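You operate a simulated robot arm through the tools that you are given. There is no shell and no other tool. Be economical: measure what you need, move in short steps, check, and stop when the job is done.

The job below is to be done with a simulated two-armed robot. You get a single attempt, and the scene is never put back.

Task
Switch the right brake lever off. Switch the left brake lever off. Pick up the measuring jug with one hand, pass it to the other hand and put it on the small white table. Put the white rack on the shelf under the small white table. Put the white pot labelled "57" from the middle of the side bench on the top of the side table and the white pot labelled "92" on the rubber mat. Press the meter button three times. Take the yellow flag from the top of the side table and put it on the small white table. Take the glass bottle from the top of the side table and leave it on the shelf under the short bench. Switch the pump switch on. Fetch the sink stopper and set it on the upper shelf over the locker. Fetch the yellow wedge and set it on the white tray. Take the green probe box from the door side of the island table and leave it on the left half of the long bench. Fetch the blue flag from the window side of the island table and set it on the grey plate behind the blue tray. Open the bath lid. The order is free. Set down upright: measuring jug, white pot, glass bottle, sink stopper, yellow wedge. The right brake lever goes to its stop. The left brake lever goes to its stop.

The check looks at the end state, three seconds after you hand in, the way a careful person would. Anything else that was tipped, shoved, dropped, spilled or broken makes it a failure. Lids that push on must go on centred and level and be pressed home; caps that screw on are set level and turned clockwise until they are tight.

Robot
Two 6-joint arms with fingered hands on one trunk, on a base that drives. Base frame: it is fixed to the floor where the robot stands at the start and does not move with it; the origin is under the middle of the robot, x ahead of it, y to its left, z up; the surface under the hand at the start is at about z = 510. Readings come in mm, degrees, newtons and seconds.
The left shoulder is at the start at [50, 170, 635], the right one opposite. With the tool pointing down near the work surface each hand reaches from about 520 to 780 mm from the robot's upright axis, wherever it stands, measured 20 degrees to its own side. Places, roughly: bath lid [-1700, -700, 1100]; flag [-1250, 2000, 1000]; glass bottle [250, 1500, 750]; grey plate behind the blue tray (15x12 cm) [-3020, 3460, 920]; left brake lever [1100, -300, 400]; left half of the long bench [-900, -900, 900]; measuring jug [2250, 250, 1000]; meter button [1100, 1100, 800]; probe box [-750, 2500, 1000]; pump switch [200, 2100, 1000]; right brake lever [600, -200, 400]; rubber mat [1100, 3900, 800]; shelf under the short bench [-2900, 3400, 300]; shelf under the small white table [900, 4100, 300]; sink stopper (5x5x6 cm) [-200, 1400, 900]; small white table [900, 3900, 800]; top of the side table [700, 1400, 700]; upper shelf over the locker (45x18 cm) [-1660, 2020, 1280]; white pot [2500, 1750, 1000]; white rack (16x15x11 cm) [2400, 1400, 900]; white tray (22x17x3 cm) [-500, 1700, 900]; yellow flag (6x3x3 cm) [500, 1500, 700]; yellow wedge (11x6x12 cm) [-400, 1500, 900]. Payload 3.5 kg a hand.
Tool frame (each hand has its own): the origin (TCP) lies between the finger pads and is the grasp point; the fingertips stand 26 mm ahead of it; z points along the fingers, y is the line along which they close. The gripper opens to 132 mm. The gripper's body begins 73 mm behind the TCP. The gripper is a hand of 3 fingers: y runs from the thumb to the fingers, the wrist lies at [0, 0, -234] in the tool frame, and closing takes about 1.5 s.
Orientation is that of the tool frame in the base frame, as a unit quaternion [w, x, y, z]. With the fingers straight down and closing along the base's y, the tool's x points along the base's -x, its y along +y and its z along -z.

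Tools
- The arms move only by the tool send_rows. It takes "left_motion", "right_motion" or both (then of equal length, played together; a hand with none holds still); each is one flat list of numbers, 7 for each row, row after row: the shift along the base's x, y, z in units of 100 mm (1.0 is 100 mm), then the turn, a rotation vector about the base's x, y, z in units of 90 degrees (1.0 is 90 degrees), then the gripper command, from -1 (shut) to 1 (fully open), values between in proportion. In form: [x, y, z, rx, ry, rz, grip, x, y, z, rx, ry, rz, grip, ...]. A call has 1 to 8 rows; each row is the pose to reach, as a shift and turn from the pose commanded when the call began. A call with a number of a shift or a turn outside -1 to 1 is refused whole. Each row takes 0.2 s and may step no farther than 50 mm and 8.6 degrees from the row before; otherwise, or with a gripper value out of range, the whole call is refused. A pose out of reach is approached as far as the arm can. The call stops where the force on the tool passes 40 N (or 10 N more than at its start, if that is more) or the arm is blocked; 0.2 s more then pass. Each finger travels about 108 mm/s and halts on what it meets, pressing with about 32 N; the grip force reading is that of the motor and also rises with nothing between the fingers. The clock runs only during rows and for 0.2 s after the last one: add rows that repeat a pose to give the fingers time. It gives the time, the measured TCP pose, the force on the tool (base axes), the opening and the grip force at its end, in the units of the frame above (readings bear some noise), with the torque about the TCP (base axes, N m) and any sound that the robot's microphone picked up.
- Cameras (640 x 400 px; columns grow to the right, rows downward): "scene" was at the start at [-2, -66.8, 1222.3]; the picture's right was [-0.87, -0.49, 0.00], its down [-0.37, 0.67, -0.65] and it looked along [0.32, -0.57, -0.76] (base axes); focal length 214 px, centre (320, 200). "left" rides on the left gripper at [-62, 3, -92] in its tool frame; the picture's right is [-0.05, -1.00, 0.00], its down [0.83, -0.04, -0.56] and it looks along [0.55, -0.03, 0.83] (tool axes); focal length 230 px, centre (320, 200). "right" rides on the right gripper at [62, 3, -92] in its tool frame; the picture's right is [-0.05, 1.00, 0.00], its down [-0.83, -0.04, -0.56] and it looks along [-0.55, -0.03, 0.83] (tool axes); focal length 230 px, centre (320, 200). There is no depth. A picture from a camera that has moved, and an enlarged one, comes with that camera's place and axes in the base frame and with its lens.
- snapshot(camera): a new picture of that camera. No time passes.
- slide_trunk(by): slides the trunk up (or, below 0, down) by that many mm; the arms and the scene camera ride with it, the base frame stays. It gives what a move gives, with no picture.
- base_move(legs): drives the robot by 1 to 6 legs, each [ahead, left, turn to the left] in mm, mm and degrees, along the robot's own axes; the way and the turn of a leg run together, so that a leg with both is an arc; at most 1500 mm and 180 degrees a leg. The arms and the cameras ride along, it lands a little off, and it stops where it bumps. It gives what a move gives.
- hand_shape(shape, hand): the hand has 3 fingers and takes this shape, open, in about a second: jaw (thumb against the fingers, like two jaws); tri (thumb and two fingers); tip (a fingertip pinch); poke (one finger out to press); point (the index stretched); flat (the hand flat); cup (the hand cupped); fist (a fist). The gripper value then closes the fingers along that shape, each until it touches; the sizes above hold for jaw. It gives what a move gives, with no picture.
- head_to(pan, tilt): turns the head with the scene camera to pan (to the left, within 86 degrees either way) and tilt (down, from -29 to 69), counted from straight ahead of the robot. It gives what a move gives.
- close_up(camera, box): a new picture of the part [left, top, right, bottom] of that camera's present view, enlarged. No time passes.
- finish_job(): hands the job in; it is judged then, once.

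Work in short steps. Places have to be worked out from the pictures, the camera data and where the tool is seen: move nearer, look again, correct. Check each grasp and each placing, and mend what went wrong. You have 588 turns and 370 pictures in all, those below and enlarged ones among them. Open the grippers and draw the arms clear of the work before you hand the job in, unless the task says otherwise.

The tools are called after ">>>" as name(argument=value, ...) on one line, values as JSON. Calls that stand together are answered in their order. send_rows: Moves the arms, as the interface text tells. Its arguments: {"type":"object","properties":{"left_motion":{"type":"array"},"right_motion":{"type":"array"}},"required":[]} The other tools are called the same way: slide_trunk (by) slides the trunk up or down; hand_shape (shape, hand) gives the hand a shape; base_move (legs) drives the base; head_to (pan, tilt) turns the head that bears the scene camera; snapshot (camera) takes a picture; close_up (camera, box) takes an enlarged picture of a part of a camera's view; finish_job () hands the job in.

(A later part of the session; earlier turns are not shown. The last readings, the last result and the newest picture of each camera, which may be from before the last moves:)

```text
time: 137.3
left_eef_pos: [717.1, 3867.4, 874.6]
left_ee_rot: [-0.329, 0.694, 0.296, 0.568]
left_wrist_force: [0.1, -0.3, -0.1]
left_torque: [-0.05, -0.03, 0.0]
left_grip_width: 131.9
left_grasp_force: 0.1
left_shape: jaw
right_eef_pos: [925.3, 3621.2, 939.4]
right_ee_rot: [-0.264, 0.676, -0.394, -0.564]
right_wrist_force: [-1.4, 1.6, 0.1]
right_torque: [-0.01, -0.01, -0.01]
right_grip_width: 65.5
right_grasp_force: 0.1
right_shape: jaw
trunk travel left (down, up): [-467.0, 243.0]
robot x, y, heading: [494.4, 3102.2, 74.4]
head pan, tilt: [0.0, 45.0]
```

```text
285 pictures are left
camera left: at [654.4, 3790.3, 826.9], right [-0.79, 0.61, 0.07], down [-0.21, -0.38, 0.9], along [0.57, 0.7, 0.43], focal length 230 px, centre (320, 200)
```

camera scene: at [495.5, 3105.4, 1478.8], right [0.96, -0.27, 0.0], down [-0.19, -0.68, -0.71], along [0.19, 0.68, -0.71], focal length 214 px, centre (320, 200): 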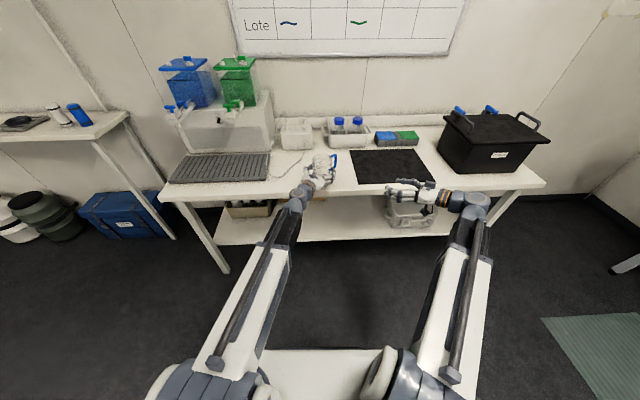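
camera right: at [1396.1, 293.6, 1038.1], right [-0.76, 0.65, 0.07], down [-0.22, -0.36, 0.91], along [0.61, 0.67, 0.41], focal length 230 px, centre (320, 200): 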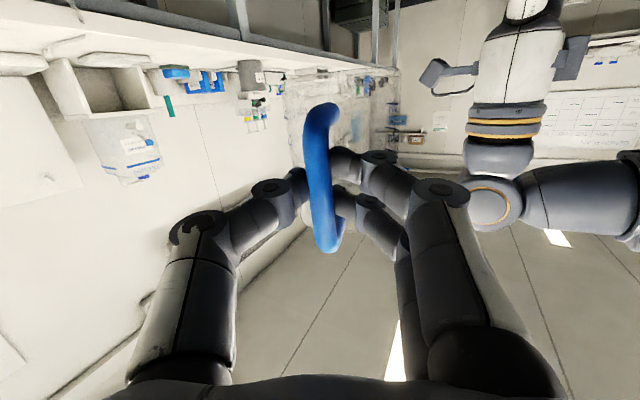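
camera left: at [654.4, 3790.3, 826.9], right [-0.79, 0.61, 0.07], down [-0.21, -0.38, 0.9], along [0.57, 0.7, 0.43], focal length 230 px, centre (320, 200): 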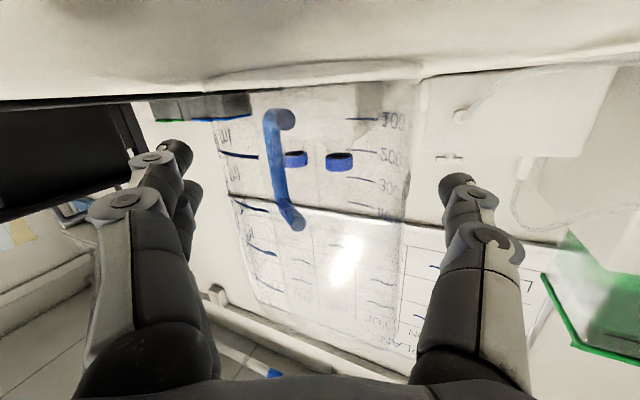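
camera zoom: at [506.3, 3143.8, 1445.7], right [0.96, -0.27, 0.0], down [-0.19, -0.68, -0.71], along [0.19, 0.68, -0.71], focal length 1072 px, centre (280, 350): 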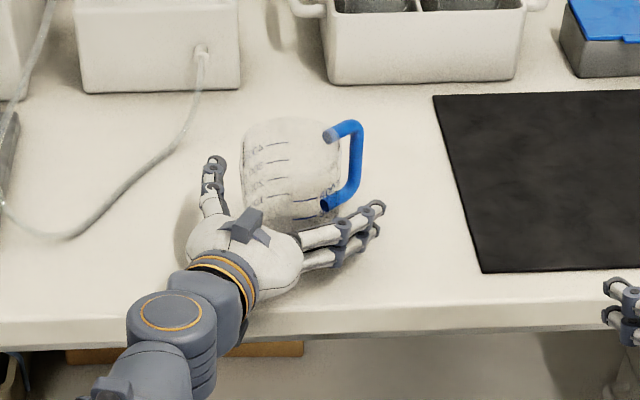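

Jug stands upright. Withdraw along the tool axis by driving back diagonally, then raise.

>>> base_move(legs=[[-200, 77, 0]])

>>> close_up(camera="scene", box=[264, 120, 392, 200])

```text
time: 138.9
left_eef_pos: [586.3, 3694.8, 874.3]
left_ee_rot: [-0.329, 0.693, 0.297, 0.569]
left_wrist_force: [-0.3, -0.3, -0.4]
left_torque: [0.0, 0.02, 0.01]
left_grip_width: 131.9
left_grasp_force: 0.1
left_shape: jaw
right_eef_pos: [796.6, 3448.9, 938.3]
right_ee_rot: [-0.263, 0.676, -0.393, -0.565]
right_wrist_force: [-0.2, -0.4, -0.6]
right_torque: [-0.01, -0.01, 0.01]
right_grip_width: 65.3
right_grasp_force: 0.0
right_shape: jaw
trunk travel left (down, up): [-467.0, 243.0]
robot x, y, heading: [363.9, 2928.3, 74.2]
head pan, tilt: [0.0, 45.0]
```

```text
5.00 times, centred on (328, 160) of scene
camera zoom: at [377.3, 2970.3, 1445.8], right [0.96, -0.27, 0.0], down [-0.19, -0.68, -0.71], along [0.19, 0.68, -0.71], focal length 1072 px, centre (280, 400)
```

zoom: 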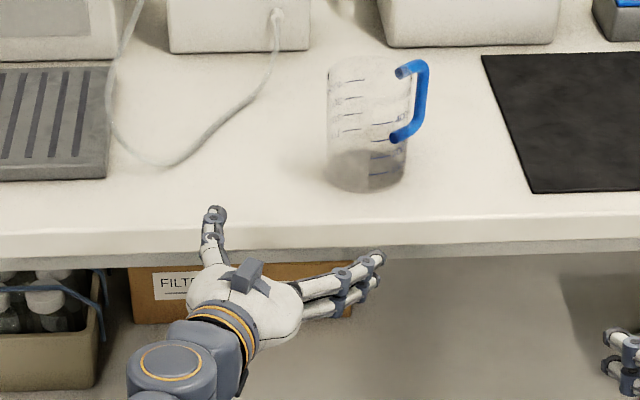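

Jug is placed. Now bring both hands back to fingers-down, while the robot stays in free space.

>>> send_rows(left_motion=[-0.1, -0.05, 0.1, 0.0243, 0.0575, -0.0694, 1, -0.2, -0.1, 0.2, 0.0486, 0.115, -0.1388, 1, -0.3, -0.15, 0.3, 0.0729, 0.1725, -0.2082, 1, -0.4, -0.2, 0.4, 0.0972, 0.23, -0.2776, 1, -0.5, -0.25, 0.5, 0.1215, 0.2875, -0.347, 1, -0.6, -0.3, 0.6, 0.1458, 0.345, -0.4164, 1, -0.7, -0.35, 0.7, 0.1701, 0.4025, -0.4858, 1, -0.8, -0.4, 0.8, 0.1944, 0.46, -0.5552, 1], right_motion=[0, 0, 0.1, -0.0779, -0.0167, -0.0386, 1, 0, 0, 0.2, -0.1558, -0.0334, -0.0772, 1, 0, 0, 0.3, -0.2337, -0.0501, -0.1158, 1, 0, 0, 0.3, -0.3116, -0.0668, -0.1544, 1, 0, 0, 0.3, -0.3895, -0.0835, -0.193, 1, 0, 0, 0.3, -0.4674, -0.1002, -0.2316, 1, 0, 0, 0.3, -0.5453, -0.1169, -0.2702, 1, 0, 0, 0.3, -0.6232, -0.1336, -0.3088, 1])

>>> send_rows(left_motion=[-0.1, -0.05, 0, 0.0243, 0.0575, -0.0694, 1, -0.2, -0.1, 0, 0.0486, 0.115, -0.1388, 1, -0.3, -0.15, 0, 0.0729, 0.1725, -0.2082, 1, -0.4, -0.2, 0, 0.0972, 0.23, -0.2776, 1, -0.5, -0.25, 0, 0.1215, 0.2875, -0.347, 1, -0.6, -0.3, 0, 0.1458, 0.345, -0.4164, 1, -0.7, -0.35, 0, 0.1701, 0.4025, -0.4858, 1, -0.8, -0.4, 0, 0.1944, 0.46, -0.5552, 1], right_motion=[0, 0, 0, -0.0779, -0.0167, -0.0386, 1, 0, 0, 0, -0.1558, -0.0334, -0.0772, 1, 0, 0, 0, -0.2337, -0.0501, -0.1158, 1, 0, 0, 0, -0.2337, -0.0501, -0.1158, 1, 0, 0, 0, -0.2337, -0.0501, -0.1158, 1, 0, 0, 0, -0.2337, -0.0501, -0.1158, 1, 0, 0, 0, -0.2337, -0.0501, -0.1158, 1, 0, 0, 0, -0.2337, -0.0501, -0.1158, 1])

>>> send_rows(left_motion=[0, 0, 0, 0.0243, 0.0575, -0.0694, 1, 0, 0, 0, 0.0486, 0.115, -0.1388, 1, 0, 0, 0, 0.0729, 0.1725, -0.2082, 1])

>>> snapshot(camera="scene")

```text
time: 140.7
left_eef_pos: [506.4, 3655.3, 955.6]
left_ee_rot: [-0.243, 0.846, -0.233, 0.414]
left_wrist_force: [0.6, -0.6, -0.3]
left_torque: [0.0, 0.01, -0.03]
left_grip_width: 131.9
left_grasp_force: 0.1
left_shape: jaw
right_eef_pos: [798.0, 3447.7, 969.2]
right_ee_rot: [0.078, -0.662, 0.727, 0.168]
right_wrist_force: [-0.2, -0.2, -0.9]
right_torque: [-0.02, 0.0, 0.01]
right_grip_width: 131.7
right_grasp_force: 0.1
right_shape: jaw
trunk travel left (down, up): [-467.0, 243.0]
robot x, y, heading: [366.3, 2933.3, 74.2]
head pan, tilt: [0.0, 45.0]
```

```text
time: 142.5
left_eef_pos: [427.6, 3616.6, 954.4]
left_ee_rot: [-0.073, 0.715, -0.685, 0.123]
left_wrist_force: [-0.4, 0.5, 0.8]
left_torque: [-0.01, 0.02, -0.03]
left_grip_width: 131.6
left_grasp_force: 0.0
left_shape: jaw
right_eef_pos: [797.3, 3448.1, 968.2]
right_ee_rot: [-0.001, -0.604, 0.797, 0.0]
right_wrist_force: [-0.9, -0.4, 0.3]
right_torque: [0.02, -0.01, 0.01]
right_grip_width: 132.0
right_grasp_force: 0.1
right_shape: jaw
trunk travel left (down, up): [-467.0, 243.0]
robot x, y, heading: [367.1, 2927.9, 74.3]
head pan, tilt: [0.0, 45.0]
```

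```text
time: 143.3
left_eef_pos: [428.0, 3614.8, 954.1]
left_ee_rot: [0.0, -0.599, 0.801, 0.003]
left_wrist_force: [-0.1, -1.0, -0.1]
left_torque: [0.04, 0.01, -0.01]
left_grip_width: 132.1
left_grasp_force: 0.1
left_shape: jaw
right_eef_pos: [797.3, 3448.9, 968.7]
right_ee_rot: [0.0, -0.604, 0.797, -0.001]
right_wrist_force: [0.3, 0.0, 0.7]
right_torque: [-0.01, 0.01, 0.01]
right_grip_width: 132.1
right_grasp_force: 0.0
right_shape: jaw
trunk travel left (down, up): [-467.0, 243.0]
robot x, y, heading: [361.0, 2927.8, 74.6]
head pan, tilt: [0.0, 45.0]
```

```text
283 pictures are left
camera scene: at [377.3, 2970.3, 1445.7], right [0.96, -0.27, 0.0], down [-0.19, -0.68, -0.71], along [0.19, 0.68, -0.71], focal length 214 px, centre (320, 200)
```

scene: 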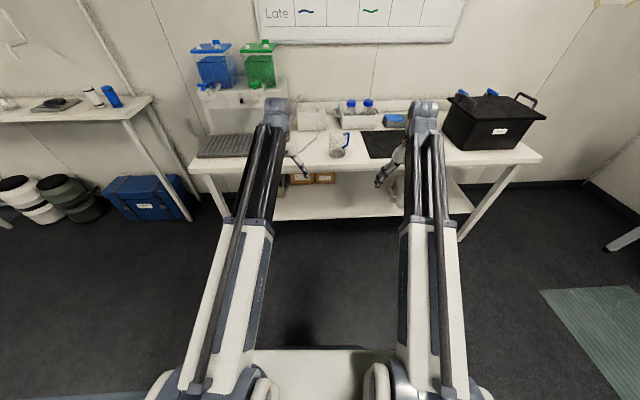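

Hands are fingers-down again. Drive to the side bench, facing it (room is rotated about -15°).

>>> base_move(legs=[[-14, -1185, 0], [0, 0, -89.6], [300, -700, 0]])

>>> head_to(pan=0, tilt=35)

>>> snapshot(camera="scene")

```text
time: 155.2
left_eef_pos: [2252.0, 2150.8, 955.5]
left_ee_rot: [0.002, 0.213, 0.977, 0.002]
left_wrist_force: [0.1, -0.2, 0.3]
left_torque: [0.0, -0.02, 0.01]
left_grip_width: 132.2
left_grasp_force: 0.1
left_shape: jaw
right_eef_pos: [2036.0, 1809.2, 968.2]
right_ee_rot: [-0.001, 0.209, 0.978, 0.0]
right_wrist_force: [-1.5, 0.3, -0.6]
right_torque: [0.0, 0.01, 0.0]
right_grip_width: 132.0
right_grasp_force: 0.0
right_shape: jaw
trunk travel left (down, up): [-467.0, 243.0]
robot x, y, heading: [1583.2, 2312.6, -24.3]
head pan, tilt: [0.0, 45.0]
stopped in leg 3: the robot was blocked; the commanded pose is now the measured one
```

```text
time: 155.9
left_eef_pos: [2253.4, 2149.4, 955.2]
left_ee_rot: [0.003, 0.214, 0.977, 0.002]
left_wrist_force: [-0.1, 0.6, 0.2]
left_torque: [0.02, 0.02, 0.02]
left_grip_width: 132.0
left_grasp_force: 0.0
left_shape: jaw
right_eef_pos: [2033.9, 1808.2, 967.4]
right_ee_rot: [0.0, 0.209, 0.978, 0.0]
right_wrist_force: [0.1, -0.2, -0.1]
right_torque: [-0.01, 0.03, 0.03]
right_grip_width: 131.9
right_grasp_force: 0.1
right_shape: jaw
trunk travel left (down, up): [-467.0, 243.0]
robot x, y, heading: [1583.8, 2308.0, -23.8]
head pan, tilt: [0.0, 35.0]
```

```text
282 pictures are left
camera scene: at [1628.9, 2291.3, 1460.5], right [-0.41, -0.91, 0.0], down [-0.52, 0.23, -0.82], along [0.75, -0.33, -0.57], focal length 214 px, centre (320, 200)
```

scene: 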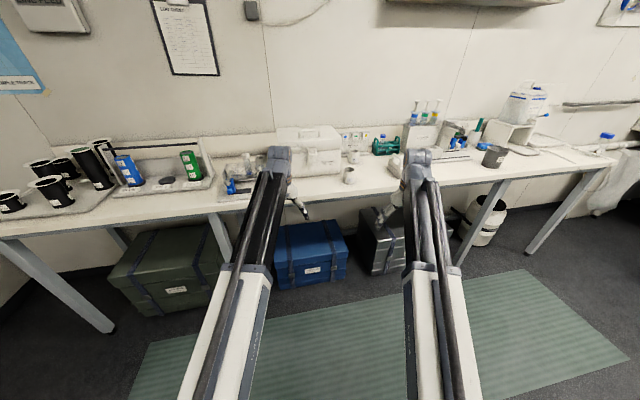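

The base bumped something. Look around for it.

>>> head_to(pan=-80, tilt=50)

>>> snapshot(camera="scene")

```text
time: 157.5
left_eef_pos: [2253.6, 2150.1, 956.1]
left_ee_rot: [0.001, 0.214, 0.977, 0.002]
left_wrist_force: [-0.4, 0.2, 0.0]
left_torque: [0.0, 0.04, -0.03]
left_grip_width: 131.9
left_grasp_force: 0.1
left_shape: jaw
right_eef_pos: [2035.3, 1808.8, 967.2]
right_ee_rot: [0.0, 0.209, 0.978, 0.0]
right_wrist_force: [-0.1, -0.6, 0.4]
right_torque: [0.0, 0.01, -0.01]
right_grip_width: 132.0
right_grasp_force: 0.1
right_shape: jaw
trunk travel left (down, up): [-467.0, 243.0]
robot x, y, heading: [1585.7, 2307.5, -24.0]
head pan, tilt: [-80.0, 50.0]
```

```text
281 pictures are left
camera scene: at [1529.9, 2252.2, 1438.8], right [-0.97, 0.24, 0.0], down [0.18, 0.74, -0.64], along [-0.15, -0.62, -0.77], focal length 214 px, centre (320, 200)
```

scene: 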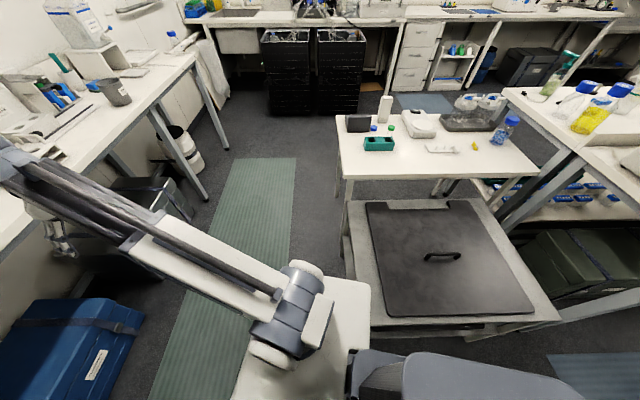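

A low lidded tub is to my right. I raise the trunk, go forward first while straightening, then strafe right.

>>> slide_trunk(by=240)

>>> base_move(legs=[[180, 60, 9], [0, -440, 0]])

>>> head_to(pan=0, tilt=45)

>>> snapshot(camera="scene")

```text
time: 160.0
left_eef_pos: [2253.4, 2150.4, 1193.7]
left_ee_rot: [0.002, 0.214, 0.977, 0.002]
left_wrist_force: [0.4, 0.9, -0.6]
left_torque: [0.01, -0.01, -0.02]
left_grip_width: 131.8
left_grasp_force: 0.0
left_shape: jaw
right_eef_pos: [2035.1, 1809.2, 1208.4]
right_ee_rot: [0.001, 0.209, 0.978, 0.0]
right_wrist_force: [0.3, -0.4, 0.0]
right_torque: [0.0, -0.04, 0.01]
right_grip_width: 132.1
right_grasp_force: 0.1
right_shape: jaw
trunk travel left (down, up): [-707.0, 3.0]
robot x, y, heading: [1580.4, 2309.8, -24.0]
head pan, tilt: [-80.0, 50.0]
```

```text
time: 163.8
left_eef_pos: [2346.4, 1824.2, 1195.5]
left_ee_rot: [0.002, 0.135, 0.991, 0.003]
left_wrist_force: [-0.6, -0.1, 0.0]
left_torque: [-0.01, 0.0, 0.04]
left_grip_width: 132.1
left_grasp_force: 0.0
left_shape: jaw
right_eef_pos: [2186.3, 1453.0, 1208.0]
right_ee_rot: [0.0, 0.131, 0.991, 0.001]
right_wrist_force: [0.5, -0.8, 0.2]
right_torque: [0.03, 0.03, -0.04]
right_grip_width: 131.9
right_grasp_force: 0.1
right_shape: jaw
trunk travel left (down, up): [-707.0, 3.0]
robot x, y, heading: [1664.3, 1878.8, -14.8]
head pan, tilt: [-80.0, 50.0]
```

```text
time: 165.3
left_eef_pos: [2348.1, 1825.8, 1195.3]
left_ee_rot: [0.003, 0.136, 0.991, 0.002]
left_wrist_force: [0.5, -0.5, 0.5]
left_torque: [-0.02, -0.03, -0.02]
left_grip_width: 132.3
left_grasp_force: 0.1
left_shape: jaw
right_eef_pos: [2186.8, 1453.7, 1208.0]
right_ee_rot: [0.001, 0.131, 0.991, 0.0]
right_wrist_force: [-0.3, -0.6, -0.3]
right_torque: [0.03, -0.02, -0.03]
right_grip_width: 131.9
right_grasp_force: 0.0
right_shape: jaw
trunk travel left (down, up): [-707.0, 3.0]
robot x, y, heading: [1664.7, 1880.0, -14.7]
head pan, tilt: [0.0, 45.0]
```

```text
280 pictures are left
camera scene: at [1703.2, 1868.0, 1685.7], right [-0.26, -0.97, 0.0], down [-0.68, 0.18, -0.71], along [0.68, -0.18, -0.71], focal length 214 px, centre (320, 200)
```

scene: 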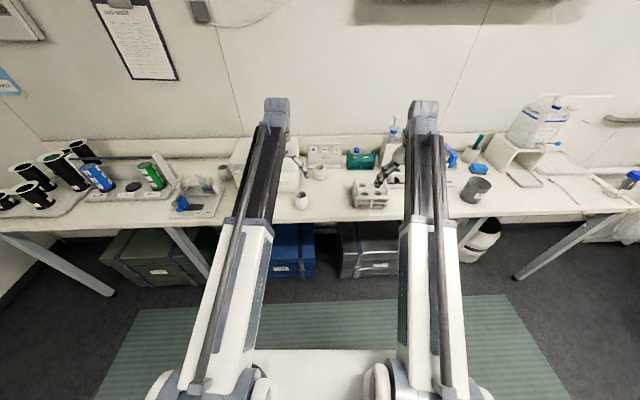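

>>> close_up(camera="scene", box=[250, 130, 410, 230])

>>> close_up(camera="scene", box=[285, 155, 349, 215])

```text
4.00 times, centred on (330, 180) of scene
camera zoom: at [1703.2, 1868.0, 1685.7], right [-0.26, -0.97, 0.0], down [-0.68, 0.18, -0.71], along [0.68, -0.18, -0.71], focal length 858 px, centre (280, 280)
```

zoom: 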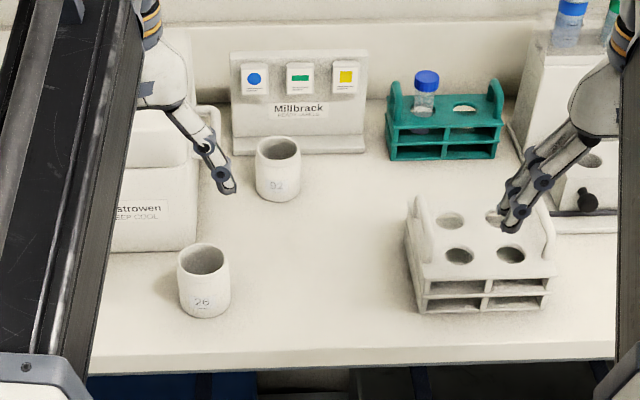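

```text
6.67 times, centred on (317, 185) of scene
camera zoom: at [1703.2, 1868.0, 1685.7], right [-0.26, -0.97, 0.0], down [-0.68, 0.18, -0.71], along [0.68, -0.18, -0.71], focal length 1430 px, centre (340, 300)
```

zoom: 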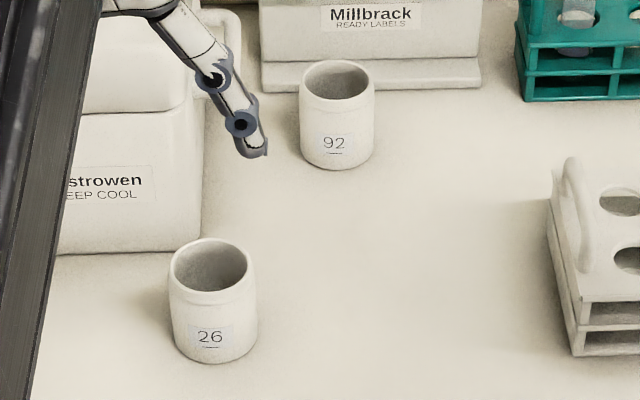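

Pots "92" (back) and "26" (front) seen; look for "57" elsewhere on the bench.

>>> close_up(camera="scene", box=[160, 130, 320, 230])

>>> close_up(camera="scene", box=[400, 110, 560, 210])

>>> snapshot(camera="left")

```text
4.00 times, centred on (240, 180) of scene
camera zoom: at [1703.2, 1868.0, 1685.7], right [-0.26, -0.97, 0.0], down [-0.68, 0.18, -0.71], along [0.68, -0.18, -0.71], focal length 858 px, centre (640, 280)
```

zoom: 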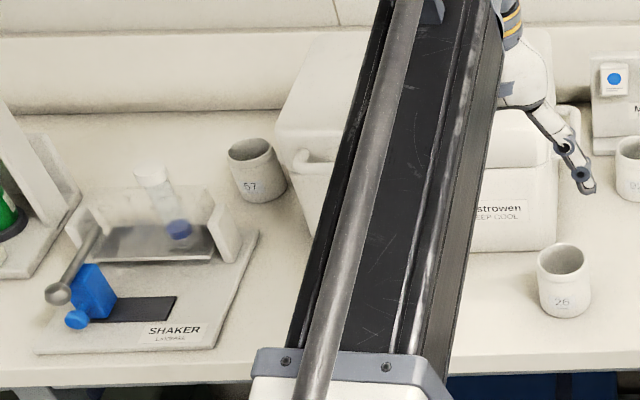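

```text
4.00 times, centred on (480, 160) of scene
camera zoom: at [1703.2, 1868.0, 1685.7], right [-0.26, -0.97, 0.0], down [-0.68, 0.18, -0.71], along [0.68, -0.18, -0.71], focal length 858 px, centre (-320, 360)
```

zoom: 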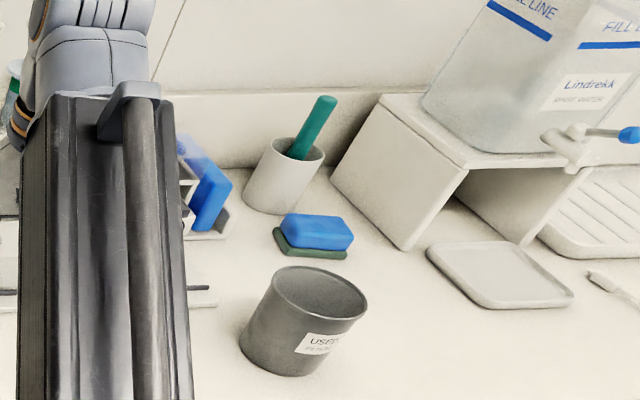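

```text
275 pictures are left
camera left: at [2408.8, 1810.9, 1287.7], right [-0.22, -0.98, 0.0], down [-0.81, 0.18, 0.55], along [-0.54, 0.12, -0.83], focal length 230 px, centre (320, 200)
```

left: 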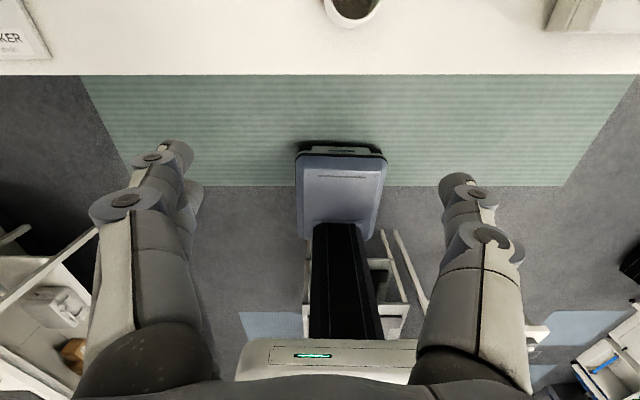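

Pot "57" is at ≈(2756,2141) behind between the shaker and the cooler; "92" ≈(2624,1628). Get "92" with the right hand first: move closer.

>>> base_move(legs=[[0, 205, 0], [255, 0, 0]])

>>> snapshot(camera="right")

>>> snapshot(camera="scene")

```text
time: 168.4
left_eef_pos: [2644.6, 1954.3, 1194.5]
left_ee_rot: [0.002, 0.138, 0.99, 0.003]
left_wrist_force: [0.2, -0.7, 0.4]
left_torque: [0.01, 0.03, 0.03]
left_grip_width: 131.8
left_grasp_force: 0.1
left_shape: jaw
right_eef_pos: [2483.1, 1583.1, 1208.6]
right_ee_rot: [0.0, 0.134, 0.991, 0.0]
right_wrist_force: [1.4, 0.4, -0.3]
right_torque: [0.02, 0.0, -0.04]
right_grip_width: 132.1
right_grasp_force: 0.1
right_shape: jaw
trunk travel left (down, up): [-707.0, 3.0]
robot x, y, heading: [1961.5, 2009.0, -15.2]
head pan, tilt: [0.0, 45.0]
```

```text
274 pictures are left
camera right: at [2423.6, 1602.6, 1299.1], right [0.31, 0.95, 0.0], down [0.79, -0.26, 0.55], along [0.53, -0.17, -0.83], focal length 230 px, centre (320, 200)
```

right: 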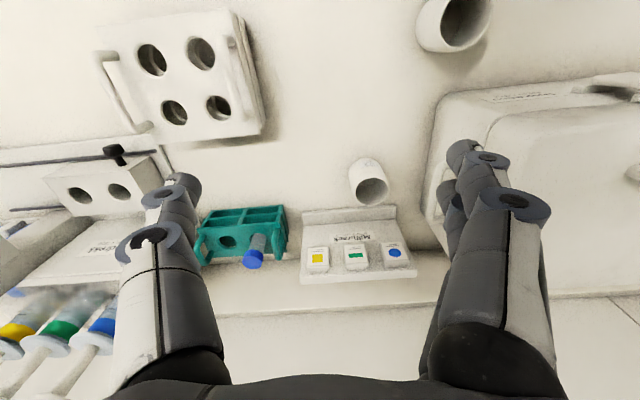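

```text
273 pictures are left
camera scene: at [2000.6, 1999.2, 1685.7], right [-0.26, -0.97, 0.0], down [-0.68, 0.18, -0.71], along [0.68, -0.18, -0.71], focal length 214 px, centre (320, 200)
```

scene: 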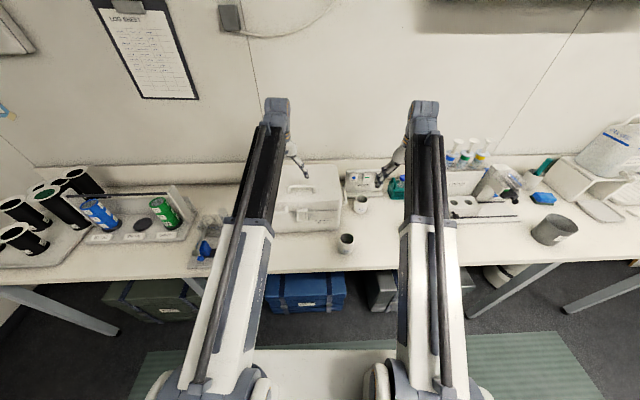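

Pot 92 axis ≈(2633,1620), top z≈980. Move the right hand above and then down.

>>> send_rows(right_motion=[0.25, 0.06, -0.1, 0, 0, 0, 0.5, 0.5, 0.12, -0.25, 0, 0, 0, 0.5, 0.75, 0.18, -0.4, 0, 0, 0, 0.5, 1, 0.25, -0.55, 0, 0, 0, 0.5, 1, 0.25, -0.7, 0, 0, 0, 0.5, 1, 0.25, -0.85, 0, 0, 0, 0.5, 1, 0.25, -1, 0, 0, 0, 0.5])

>>> send_rows(right_motion=[0.2, 0.06, 0, 0, 0, 0, 0.5, 0.5, 0.12, 0, 0, 0, 0, 0.5])

>>> snapshot(camera="right")

```text
time: 170.0
left_eef_pos: [2644.4, 1954.0, 1194.6]
left_ee_rot: [0.002, 0.139, 0.99, 0.003]
left_wrist_force: [0.3, 0.2, 0.2]
left_torque: [0.02, 0.0, -0.05]
left_grip_width: 132.1
left_grasp_force: 0.1
left_shape: jaw
right_eef_pos: [2581.5, 1609.8, 1109.7]
right_ee_rot: [0.0, 0.134, 0.991, 0.0]
right_wrist_force: [0.0, 0.7, 0.2]
right_torque: [0.01, -0.03, 0.0]
right_grip_width: 99.4
right_grasp_force: 0.0
right_shape: jaw
trunk travel left (down, up): [-707.0, 3.0]
robot x, y, heading: [1958.9, 2011.3, -15.0]
head pan, tilt: [0.0, 45.0]
```

```text
time: 170.6
left_eef_pos: [2643.3, 1953.8, 1196.9]
left_ee_rot: [0.002, 0.138, 0.99, 0.002]
left_wrist_force: [0.2, 0.7, 0.7]
left_torque: [0.06, -0.01, 0.02]
left_grip_width: 131.9
left_grasp_force: 0.0
left_shape: jaw
right_eef_pos: [2617.1, 1624.2, 1106.8]
right_ee_rot: [0.002, 0.134, 0.991, 0.0]
right_wrist_force: [0.2, -0.6, 0.0]
right_torque: [-0.03, -0.02, 0.0]
right_grip_width: 99.4
right_grasp_force: 0.0
right_shape: jaw
right hand out of reach, approached as far as the arm can: row 2
trunk travel left (down, up): [-707.0, 3.0]
robot x, y, heading: [1958.0, 2007.8, -15.0]
head pan, tilt: [0.0, 45.0]
```

```text
272 pictures are left
camera right: at [2558.8, 1644.9, 1197.4], right [0.31, 0.95, 0.0], down [0.79, -0.26, 0.56], along [0.53, -0.18, -0.83], focal length 230 px, centre (320, 200)
```

right: 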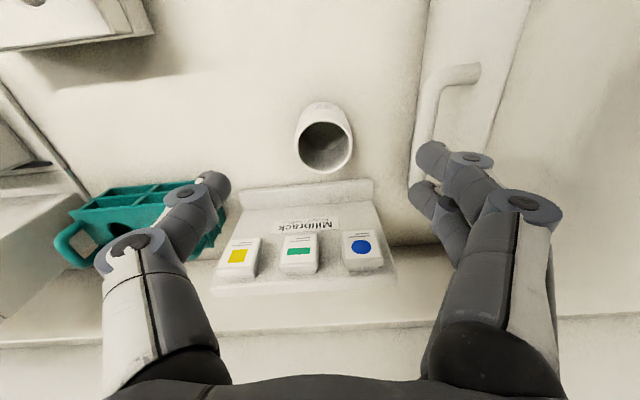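

Pot axis ≈(2640,1622). Descend while creeping forward.

>>> send_rows(right_motion=[0.05, -0.01, -0.2, 0, 0, 0, 0.5, 0.1, -0.02, -0.4, 0, 0, 0, 0.5, 0.15, -0.02, -0.6, 0, 0, 0, 0.5, 0.2, -0.02, -0.8, 0, 0, 0, 0.5, 0.23, -0.02, -1, 0, 0, 0, 0.5])

>>> snapshot(camera="right")

```text
time: 171.8
left_eef_pos: [2643.7, 1954.4, 1194.6]
left_ee_rot: [0.002, 0.138, 0.99, 0.002]
left_wrist_force: [0.9, 0.1, -0.1]
left_torque: [0.0, 0.0, 0.0]
left_grip_width: 131.7
left_grasp_force: 0.1
left_shape: jaw
right_eef_pos: [2628.1, 1626.1, 1006.2]
right_ee_rot: [0.001, 0.135, 0.991, -0.001]
right_wrist_force: [0.2, 0.6, 0.2]
right_torque: [-0.02, -0.03, 0.01]
right_grip_width: 99.3
right_grasp_force: 0.0
right_shape: jaw
right hand out of reach, approached as far as the arm can: row 2, 3, 4, 5
trunk travel left (down, up): [-707.0, 3.0]
robot x, y, heading: [1959.9, 2013.7, -14.9]
head pan, tilt: [0.0, 45.0]
```

```text
271 pictures are left
camera right: at [2569.7, 1646.0, 1097.8], right [0.32, 0.95, 0.0], down [0.79, -0.26, 0.56], along [0.53, -0.18, -0.83], focal length 230 px, centre (320, 200)
```

right: 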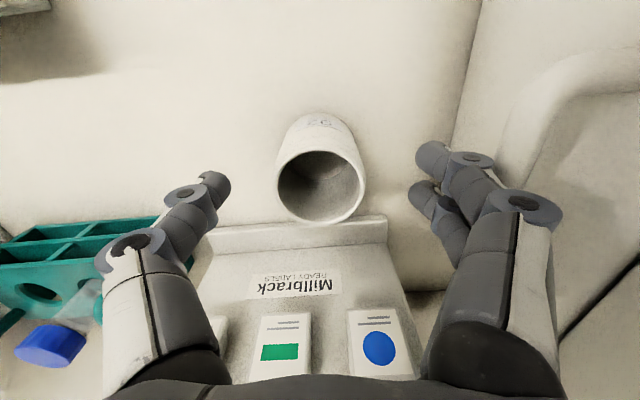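

Reach limited; drive ahead 30 mm then finish the descent.

>>> base_move(legs=[[30, 0, 0]])

>>> snapshot(camera="right")

```text
time: 172.6
left_eef_pos: [2674.6, 1945.6, 1194.3]
left_ee_rot: [0.001, 0.138, 0.99, 0.002]
left_wrist_force: [0.3, -0.5, 0.5]
left_torque: [0.01, 0.03, -0.01]
left_grip_width: 132.0
left_grasp_force: 0.0
left_shape: jaw
right_eef_pos: [2658.9, 1617.6, 1006.2]
right_ee_rot: [0.002, 0.134, 0.991, -0.001]
right_wrist_force: [-0.2, 0.5, 0.4]
right_torque: [0.0, 0.03, 0.05]
right_grip_width: 99.2
right_grasp_force: 0.1
right_shape: jaw
trunk travel left (down, up): [-707.0, 3.0]
robot x, y, heading: [1988.0, 2005.8, -15.0]
head pan, tilt: [0.0, 45.0]
```

```text
270 pictures are left
camera right: at [2600.5, 1638.2, 1096.8], right [0.31, 0.95, 0.0], down [0.79, -0.26, 0.56], along [0.53, -0.17, -0.83], focal length 230 px, centre (320, 200)
```

right: 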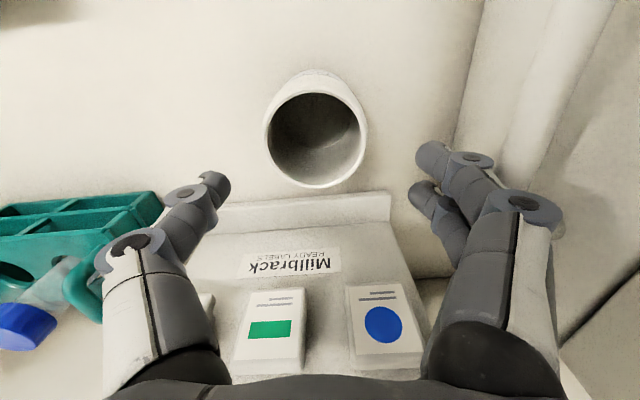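

>>> send_rows(right_motion=[-0.2, 0.06, 0, 0, 0, 0, 0.5, -0.21, 0.06, -0.2, 0, 0, 0, 0.5, -0.21, 0.06, -0.4, 0, 0, 0, 0.5, -0.21, 0.06, -0.58, 0, 0, 0, 0.5, -0.21, 0.06, -0.58, 0, 0, 0, -0.2, -0.21, 0.06, -0.58, 0, 0, 0, -1, -0.21, 0.06, -0.58, 0, 0, 0, -1])

>>> snapshot(camera="right")

```text
time: 174.2
left_eef_pos: [2673.1, 1947.8, 1195.2]
left_ee_rot: [0.002, 0.137, 0.991, 0.002]
left_wrist_force: [0.2, 0.0, -0.3]
left_torque: [0.0, 0.01, -0.02]
left_grip_width: 132.0
left_grasp_force: 0.3
left_shape: jaw
right_eef_pos: [2636.5, 1626.2, 949.1]
right_ee_rot: [0.002, 0.133, 0.991, -0.001]
right_wrist_force: [-0.3, -0.8, -0.5]
right_torque: [0.02, 0.02, -0.01]
right_grip_width: 50.3
right_grasp_force: 31.9
right_shape: jaw
trunk travel left (down, up): [-707.0, 3.0]
robot x, y, heading: [1990.8, 2004.4, -15.1]
head pan, tilt: [0.0, 45.0]
```

```text
269 pictures are left
camera right: at [2578.1, 1645.2, 1040.0], right [0.31, 0.95, 0.0], down [0.79, -0.26, 0.56], along [0.53, -0.17, -0.83], focal length 230 px, centre (320, 200)
```

right: 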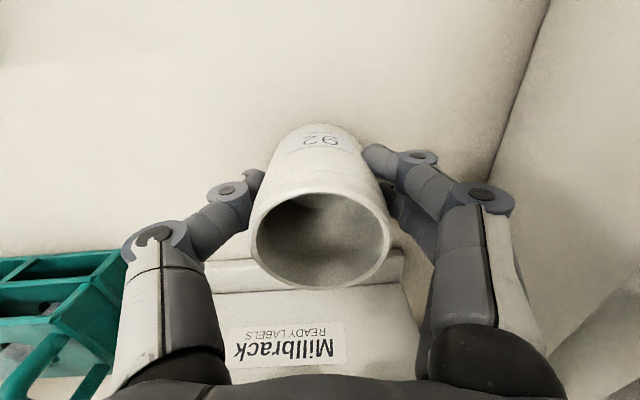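

92 is held (50 mm). Lift it, and meanwhile yaw the left hand 90° for pot 57 (closing front-to-back).

>>> send_rows(right_motion=[0, 0, 0.12, 0, 0, 0, -1, 0, 0, 0.25, 0, 0, 0, -1, 0, 0, 0.37, 0, 0, 0, -1, 0, 0, 0.5, 0, 0, 0, -1, 0, 0, 0.62, 0, 0, 0, -1, 0, 0, 0.75, 0, 0, 0, -1, 0, 0, 0.87, 0, 0, 0, -1, 0, 0, 1, 0, 0, 0, -1], left_motion=[-0.1, 0.03, 0, 0, 0, 0.0935, 0.5, -0.2, 0.05, 0, 0, 0, 0.187, 0.5, -0.3, 0.08, 0, 0, 0, 0.2805, 0.5, -0.4, 0.1, 0, 0, 0, 0.374, 0.5, -0.5, 0.13, 0, 0, 0, 0.4675, 0.5, -0.5, 0.13, 0, 0, 0, 0.561, 0.5, -0.5, 0.13, 0, 0, 0, 0.6545, 0.5, -0.5, 0.13, 0, 0, 0, 0.748, 0.5])

>>> send_rows(right_motion=[-0.1, 0, 0.12, 0, 0, 0, -1, -0.2, 0, 0.25, 0, 0, 0, -1, -0.3, 0, 0.37, 0, 0, 0, -1, -0.4, 0, 0.5, 0, 0, 0, -1, -0.5, 0, 0.62, 0, 0, 0, -1, -0.6, 0, 0.75, 0, 0, 0, -1, -0.7, 0, 0.87, 0, 0, 0, -1, -0.8, 0, 1, 0, 0, 0, -1], left_motion=[0, 0, 0, 0, 0, 0.0935, 0.5, 0, 0, 0, 0, 0, 0.187, 0.5, 0, 0, 0, 0, 0, 0.252, 0.5, 0, 0, 0, 0, 0, 0.252, 0.5, 0, 0, 0, 0, 0, 0.252, 0.5, 0, 0, 0, 0, 0, 0.252, 0.5, 0, 0, 0, 0, 0, 0.252, 0.5, 0, 0, 0, 0, 0, 0.252, 0.5])

>>> snapshot(camera="left")

>>> snapshot(camera="scene")

```text
time: 176.0
left_eef_pos: [2623.3, 1958.7, 1195.7]
left_ee_rot: [0.001, -0.435, 0.901, 0.003]
left_wrist_force: [-0.8, 1.0, -0.6]
left_torque: [-0.02, 0.01, 0.0]
left_grip_width: 99.2
left_grasp_force: 0.1
left_shape: jaw
right_eef_pos: [2638.6, 1624.3, 1049.2]
right_ee_rot: [0.001, 0.133, 0.991, -0.001]
right_wrist_force: [-0.2, 0.0, -0.6]
right_torque: [0.04, 0.01, 0.03]
right_grip_width: 50.3
right_grasp_force: 32.0
right_shape: jaw
trunk travel left (down, up): [-707.0, 3.0]
robot x, y, heading: [1990.3, 1998.1, -15.3]
head pan, tilt: [0.0, 45.0]
```

```text
time: 177.8
left_eef_pos: [2623.8, 1960.3, 1193.5]
left_ee_rot: [0.0, -0.521, 0.854, 0.003]
left_wrist_force: [-0.3, 1.4, -0.1]
left_torque: [-0.02, 0.02, 0.02]
left_grip_width: 99.3
left_grasp_force: 0.0
left_shape: jaw
left hand out of reach, approached as far as the arm can: row 2, 3, 4, 5, 6, 7, 8
right_eef_pos: [2558.5, 1624.5, 1147.5]
right_ee_rot: [0.003, 0.133, 0.991, 0.0]
right_wrist_force: [1.1, -0.5, -1.3]
right_torque: [0.01, 0.02, -0.02]
right_grip_width: 50.3
right_grasp_force: 32.0
right_shape: jaw
trunk travel left (down, up): [-707.0, 3.0]
robot x, y, heading: [1988.5, 2002.7, -15.1]
head pan, tilt: [0.0, 45.0]
```

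```text
268 pictures are left
camera left: at [2649.9, 2014.8, 1287.4], right [0.91, -0.41, 0.0], down [-0.34, -0.76, 0.55], along [-0.23, -0.5, -0.83], focal length 230 px, centre (320, 200)
```

left: 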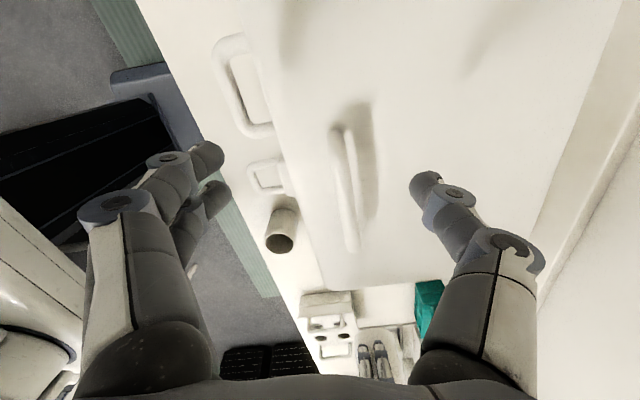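

```text
267 pictures are left
camera scene: at [2028.3, 1991.8, 1685.7], right [-0.26, -0.97, 0.0], down [-0.68, 0.18, -0.71], along [0.68, -0.18, -0.71], focal length 214 px, centre (320, 200)
```

scene: 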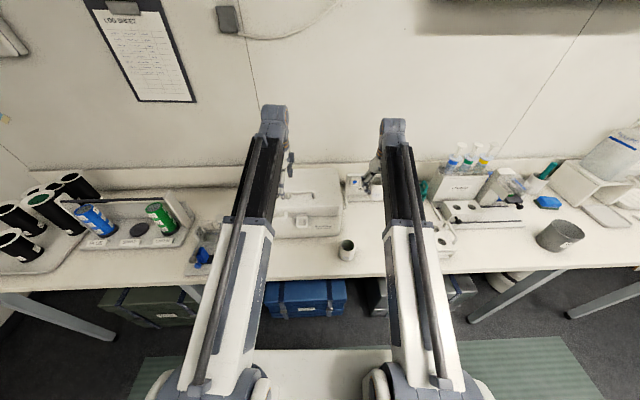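

Left hand yaw is ~78°, adequate. Pull the right hand (pot 92) back clear of the cooler, then strafe left so pot 57 comes under the left hand.

>>> send_rows(right_motion=[-0.24, 0.07, 0, 0, 0, 0, -1, -0.48, 0.13, 0.1, 0, 0, 0, -1, -0.72, 0.2, 0.2, 0, 0, 0, -1, -0.97, 0.26, 0.3, 0, 0, 0, -1])

>>> base_move(legs=[[0, 190, 0]])

>>> snapshot(camera="left")

>>> snapshot(camera="scene")

```text
time: 178.8
left_eef_pos: [2622.9, 1959.2, 1193.7]
left_ee_rot: [0.001, -0.52, 0.854, 0.002]
left_wrist_force: [-1.0, 0.7, 0.4]
left_torque: [0.02, -0.02, -0.01]
left_grip_width: 99.1
left_grasp_force: 0.0
left_shape: jaw
right_eef_pos: [2458.6, 1651.5, 1178.2]
right_ee_rot: [0.001, 0.134, 0.991, 0.0]
right_wrist_force: [0.5, 0.5, -0.3]
right_torque: [0.0, -0.01, 0.04]
right_grip_width: 50.4
right_grasp_force: 32.1
right_shape: jaw
trunk travel left (down, up): [-707.0, 3.0]
robot x, y, heading: [1987.8, 1999.9, -14.8]
head pan, tilt: [0.0, 45.0]
```

```text
time: 180.4
left_eef_pos: [2673.3, 2144.3, 1194.8]
left_ee_rot: [-0.001, -0.521, 0.854, 0.002]
left_wrist_force: [-0.8, -0.2, -0.4]
left_torque: [-0.06, 0.01, -0.01]
left_grip_width: 99.5
left_grasp_force: 0.0
left_shape: jaw
right_eef_pos: [2509.4, 1834.3, 1177.0]
right_ee_rot: [0.002, 0.132, 0.991, 0.0]
right_wrist_force: [-0.1, 0.2, -1.1]
right_torque: [-0.04, 0.02, 0.0]
right_grip_width: 50.3
right_grasp_force: 32.1
right_shape: jaw
trunk travel left (down, up): [-707.0, 3.0]
robot x, y, heading: [2038.0, 2187.1, -15.2]
head pan, tilt: [0.0, 45.0]
```

```text
266 pictures are left
camera left: at [2699.2, 2199.5, 1287.1], right [0.91, -0.41, 0.0], down [-0.34, -0.76, 0.55], along [-0.23, -0.5, -0.83], focal length 230 px, centre (320, 200)
```

left: 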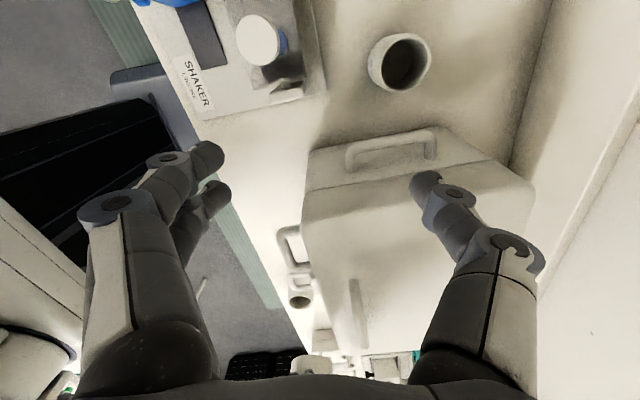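

```text
265 pictures are left
camera scene: at [2077.8, 2175.8, 1685.7], right [-0.26, -0.97, 0.0], down [-0.68, 0.18, -0.71], along [0.68, -0.18, -0.71], focal length 214 px, centre (320, 200)
```

scene: 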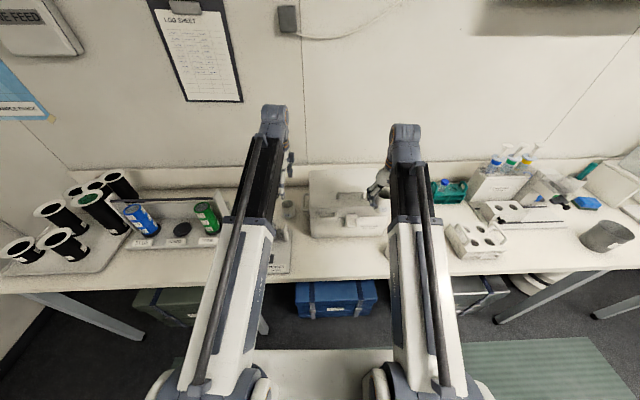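

Pot 57 axis ≈(2776,2150). Move above it while descending to z≈1100.

>>> send_rows(left_motion=[0.2, 0.01, -0.05, 0, 0, 0, 0.5, 0.4, 0.02, -0.1, 0, 0, 0, 0.5, 0.6, 0.04, -0.2, 0, 0, 0, 0.5, 0.8, 0.05, -0.4, 0, 0, 0, 0.5, 1, 0.06, -0.6, 0, 0, 0, 0.5, 1, 0.06, -0.8, 0, 0, 0, 0.5, 1, 0.06, -0.95, 0, 0, 0, 0.5])

>>> snapshot(camera="left")

```text
time: 182.0
left_eef_pos: [2771.6, 2147.4, 1099.2]
left_ee_rot: [0.0, -0.521, 0.854, 0.002]
left_wrist_force: [-0.3, -0.8, -0.5]
left_torque: [0.03, 0.02, 0.0]
left_grip_width: 99.3
left_grasp_force: 0.1
left_shape: jaw
right_eef_pos: [2509.8, 1834.3, 1177.1]
right_ee_rot: [0.002, 0.132, 0.991, -0.001]
right_wrist_force: [-0.5, -0.6, -0.6]
right_torque: [0.01, 0.03, 0.05]
right_grip_width: 50.2
right_grasp_force: 32.2
right_shape: jaw
trunk travel left (down, up): [-707.0, 3.0]
robot x, y, heading: [2036.8, 2186.2, -14.9]
head pan, tilt: [0.0, 45.0]
```

```text
264 pictures are left
camera left: at [2797.4, 2203.7, 1192.5], right [0.91, -0.41, 0.0], down [-0.34, -0.76, 0.55], along [-0.23, -0.5, -0.83], focal length 230 px, centre (320, 200)
```

left: 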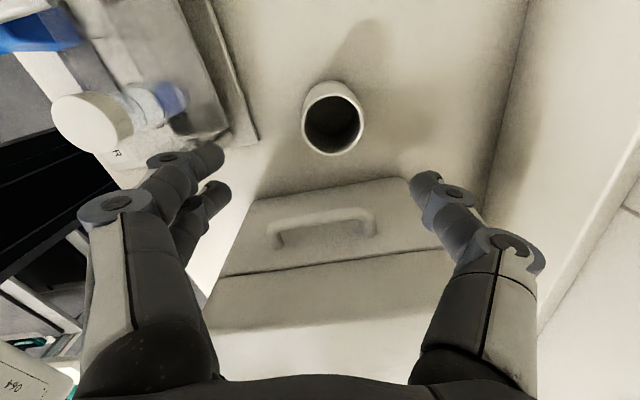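

Aligned; descend to z≈950 and grasp.

>>> send_rows(left_motion=[0.06, -0.01, -0.15, 0, 0, 0, 0.5, 0.12, -0.02, -0.3, 0, 0, 0, 0.5, 0.12, -0.02, -0.45, 0, 0, 0, 0.5, 0.12, -0.02, -0.6, 0, 0, 0, 0.5, 0.12, -0.02, -0.75, 0, 0, 0, 0.5])

>>> snapshot(camera="left")

```text
time: 183.2
left_eef_pos: [2784.1, 2147.1, 1023.8]
left_ee_rot: [0.0, -0.521, 0.853, 0.003]
left_wrist_force: [0.2, -0.9, 0.4]
left_torque: [0.0, 0.0, 0.0]
left_grip_width: 99.5
left_grasp_force: 0.1
left_shape: jaw
right_eef_pos: [2510.7, 1833.9, 1177.5]
right_ee_rot: [0.002, 0.133, 0.991, 0.0]
right_wrist_force: [-0.2, 0.5, -1.2]
right_torque: [0.0, 0.01, 0.03]
right_grip_width: 50.2
right_grasp_force: 31.8
right_shape: jaw
trunk travel left (down, up): [-707.0, 3.0]
robot x, y, heading: [2036.2, 2182.9, -15.0]
head pan, tilt: [0.0, 45.0]
```

```text
263 pictures are left
camera left: at [2810.3, 2202.1, 1117.1], right [0.91, -0.41, 0.0], down [-0.34, -0.76, 0.55], along [-0.23, -0.5, -0.83], focal length 230 px, centre (320, 200)
```

left: 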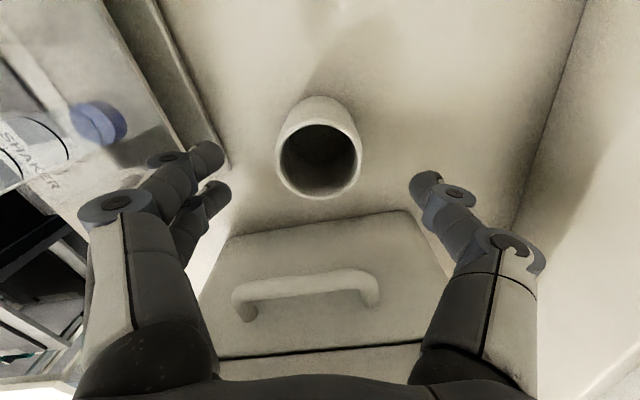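

>>> send_rows(left_motion=[0.02, 0, -0.2, 0, 0, 0, 0.5, 0.02, 0, -0.4, 0, 0, 0, 0.5, 0.02, 0, -0.6, 0, 0, 0, 0.5, 0.02, 0, -0.74, 0, 0, 0, 0.5, 0.02, 0, -0.74, 0, 0, 0, -0.2, 0.02, 0, -0.74, 0, 0, 0, -1, 0.02, 0, -0.74, 0, 0, 0, -1])

>>> snapshot(camera="left")

```text
time: 184.8
left_eef_pos: [2787.4, 2146.8, 950.3]
left_ee_rot: [0.0, -0.521, 0.854, 0.003]
left_wrist_force: [-0.1, 0.2, 0.5]
left_torque: [0.0, 0.01, -0.01]
left_grip_width: 51.6
left_grasp_force: 32.7
left_shape: jaw
right_eef_pos: [2510.1, 1834.6, 1176.7]
right_ee_rot: [0.002, 0.133, 0.991, -0.001]
right_wrist_force: [-0.5, 0.6, -0.6]
right_torque: [-0.05, -0.01, -0.02]
right_grip_width: 50.2
right_grasp_force: 31.7
right_shape: jaw
trunk travel left (down, up): [-707.0, 3.0]
robot x, y, heading: [2037.0, 2186.0, -15.0]
head pan, tilt: [0.0, 45.0]
```

```text
262 pictures are left
camera left: at [2813.8, 2202.2, 1042.7], right [0.91, -0.41, 0.0], down [-0.34, -0.76, 0.55], along [-0.23, -0.5, -0.83], focal length 230 px, centre (320, 200)
```

left: 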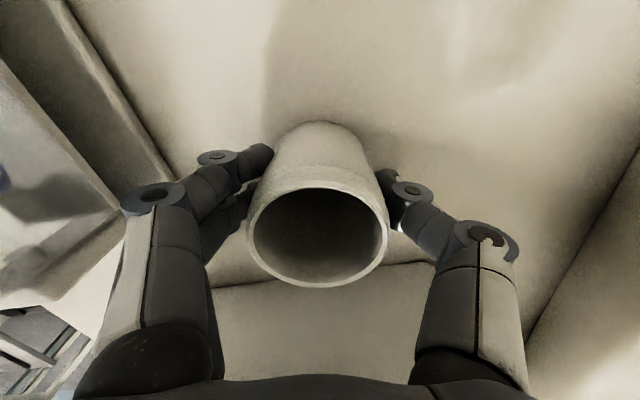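

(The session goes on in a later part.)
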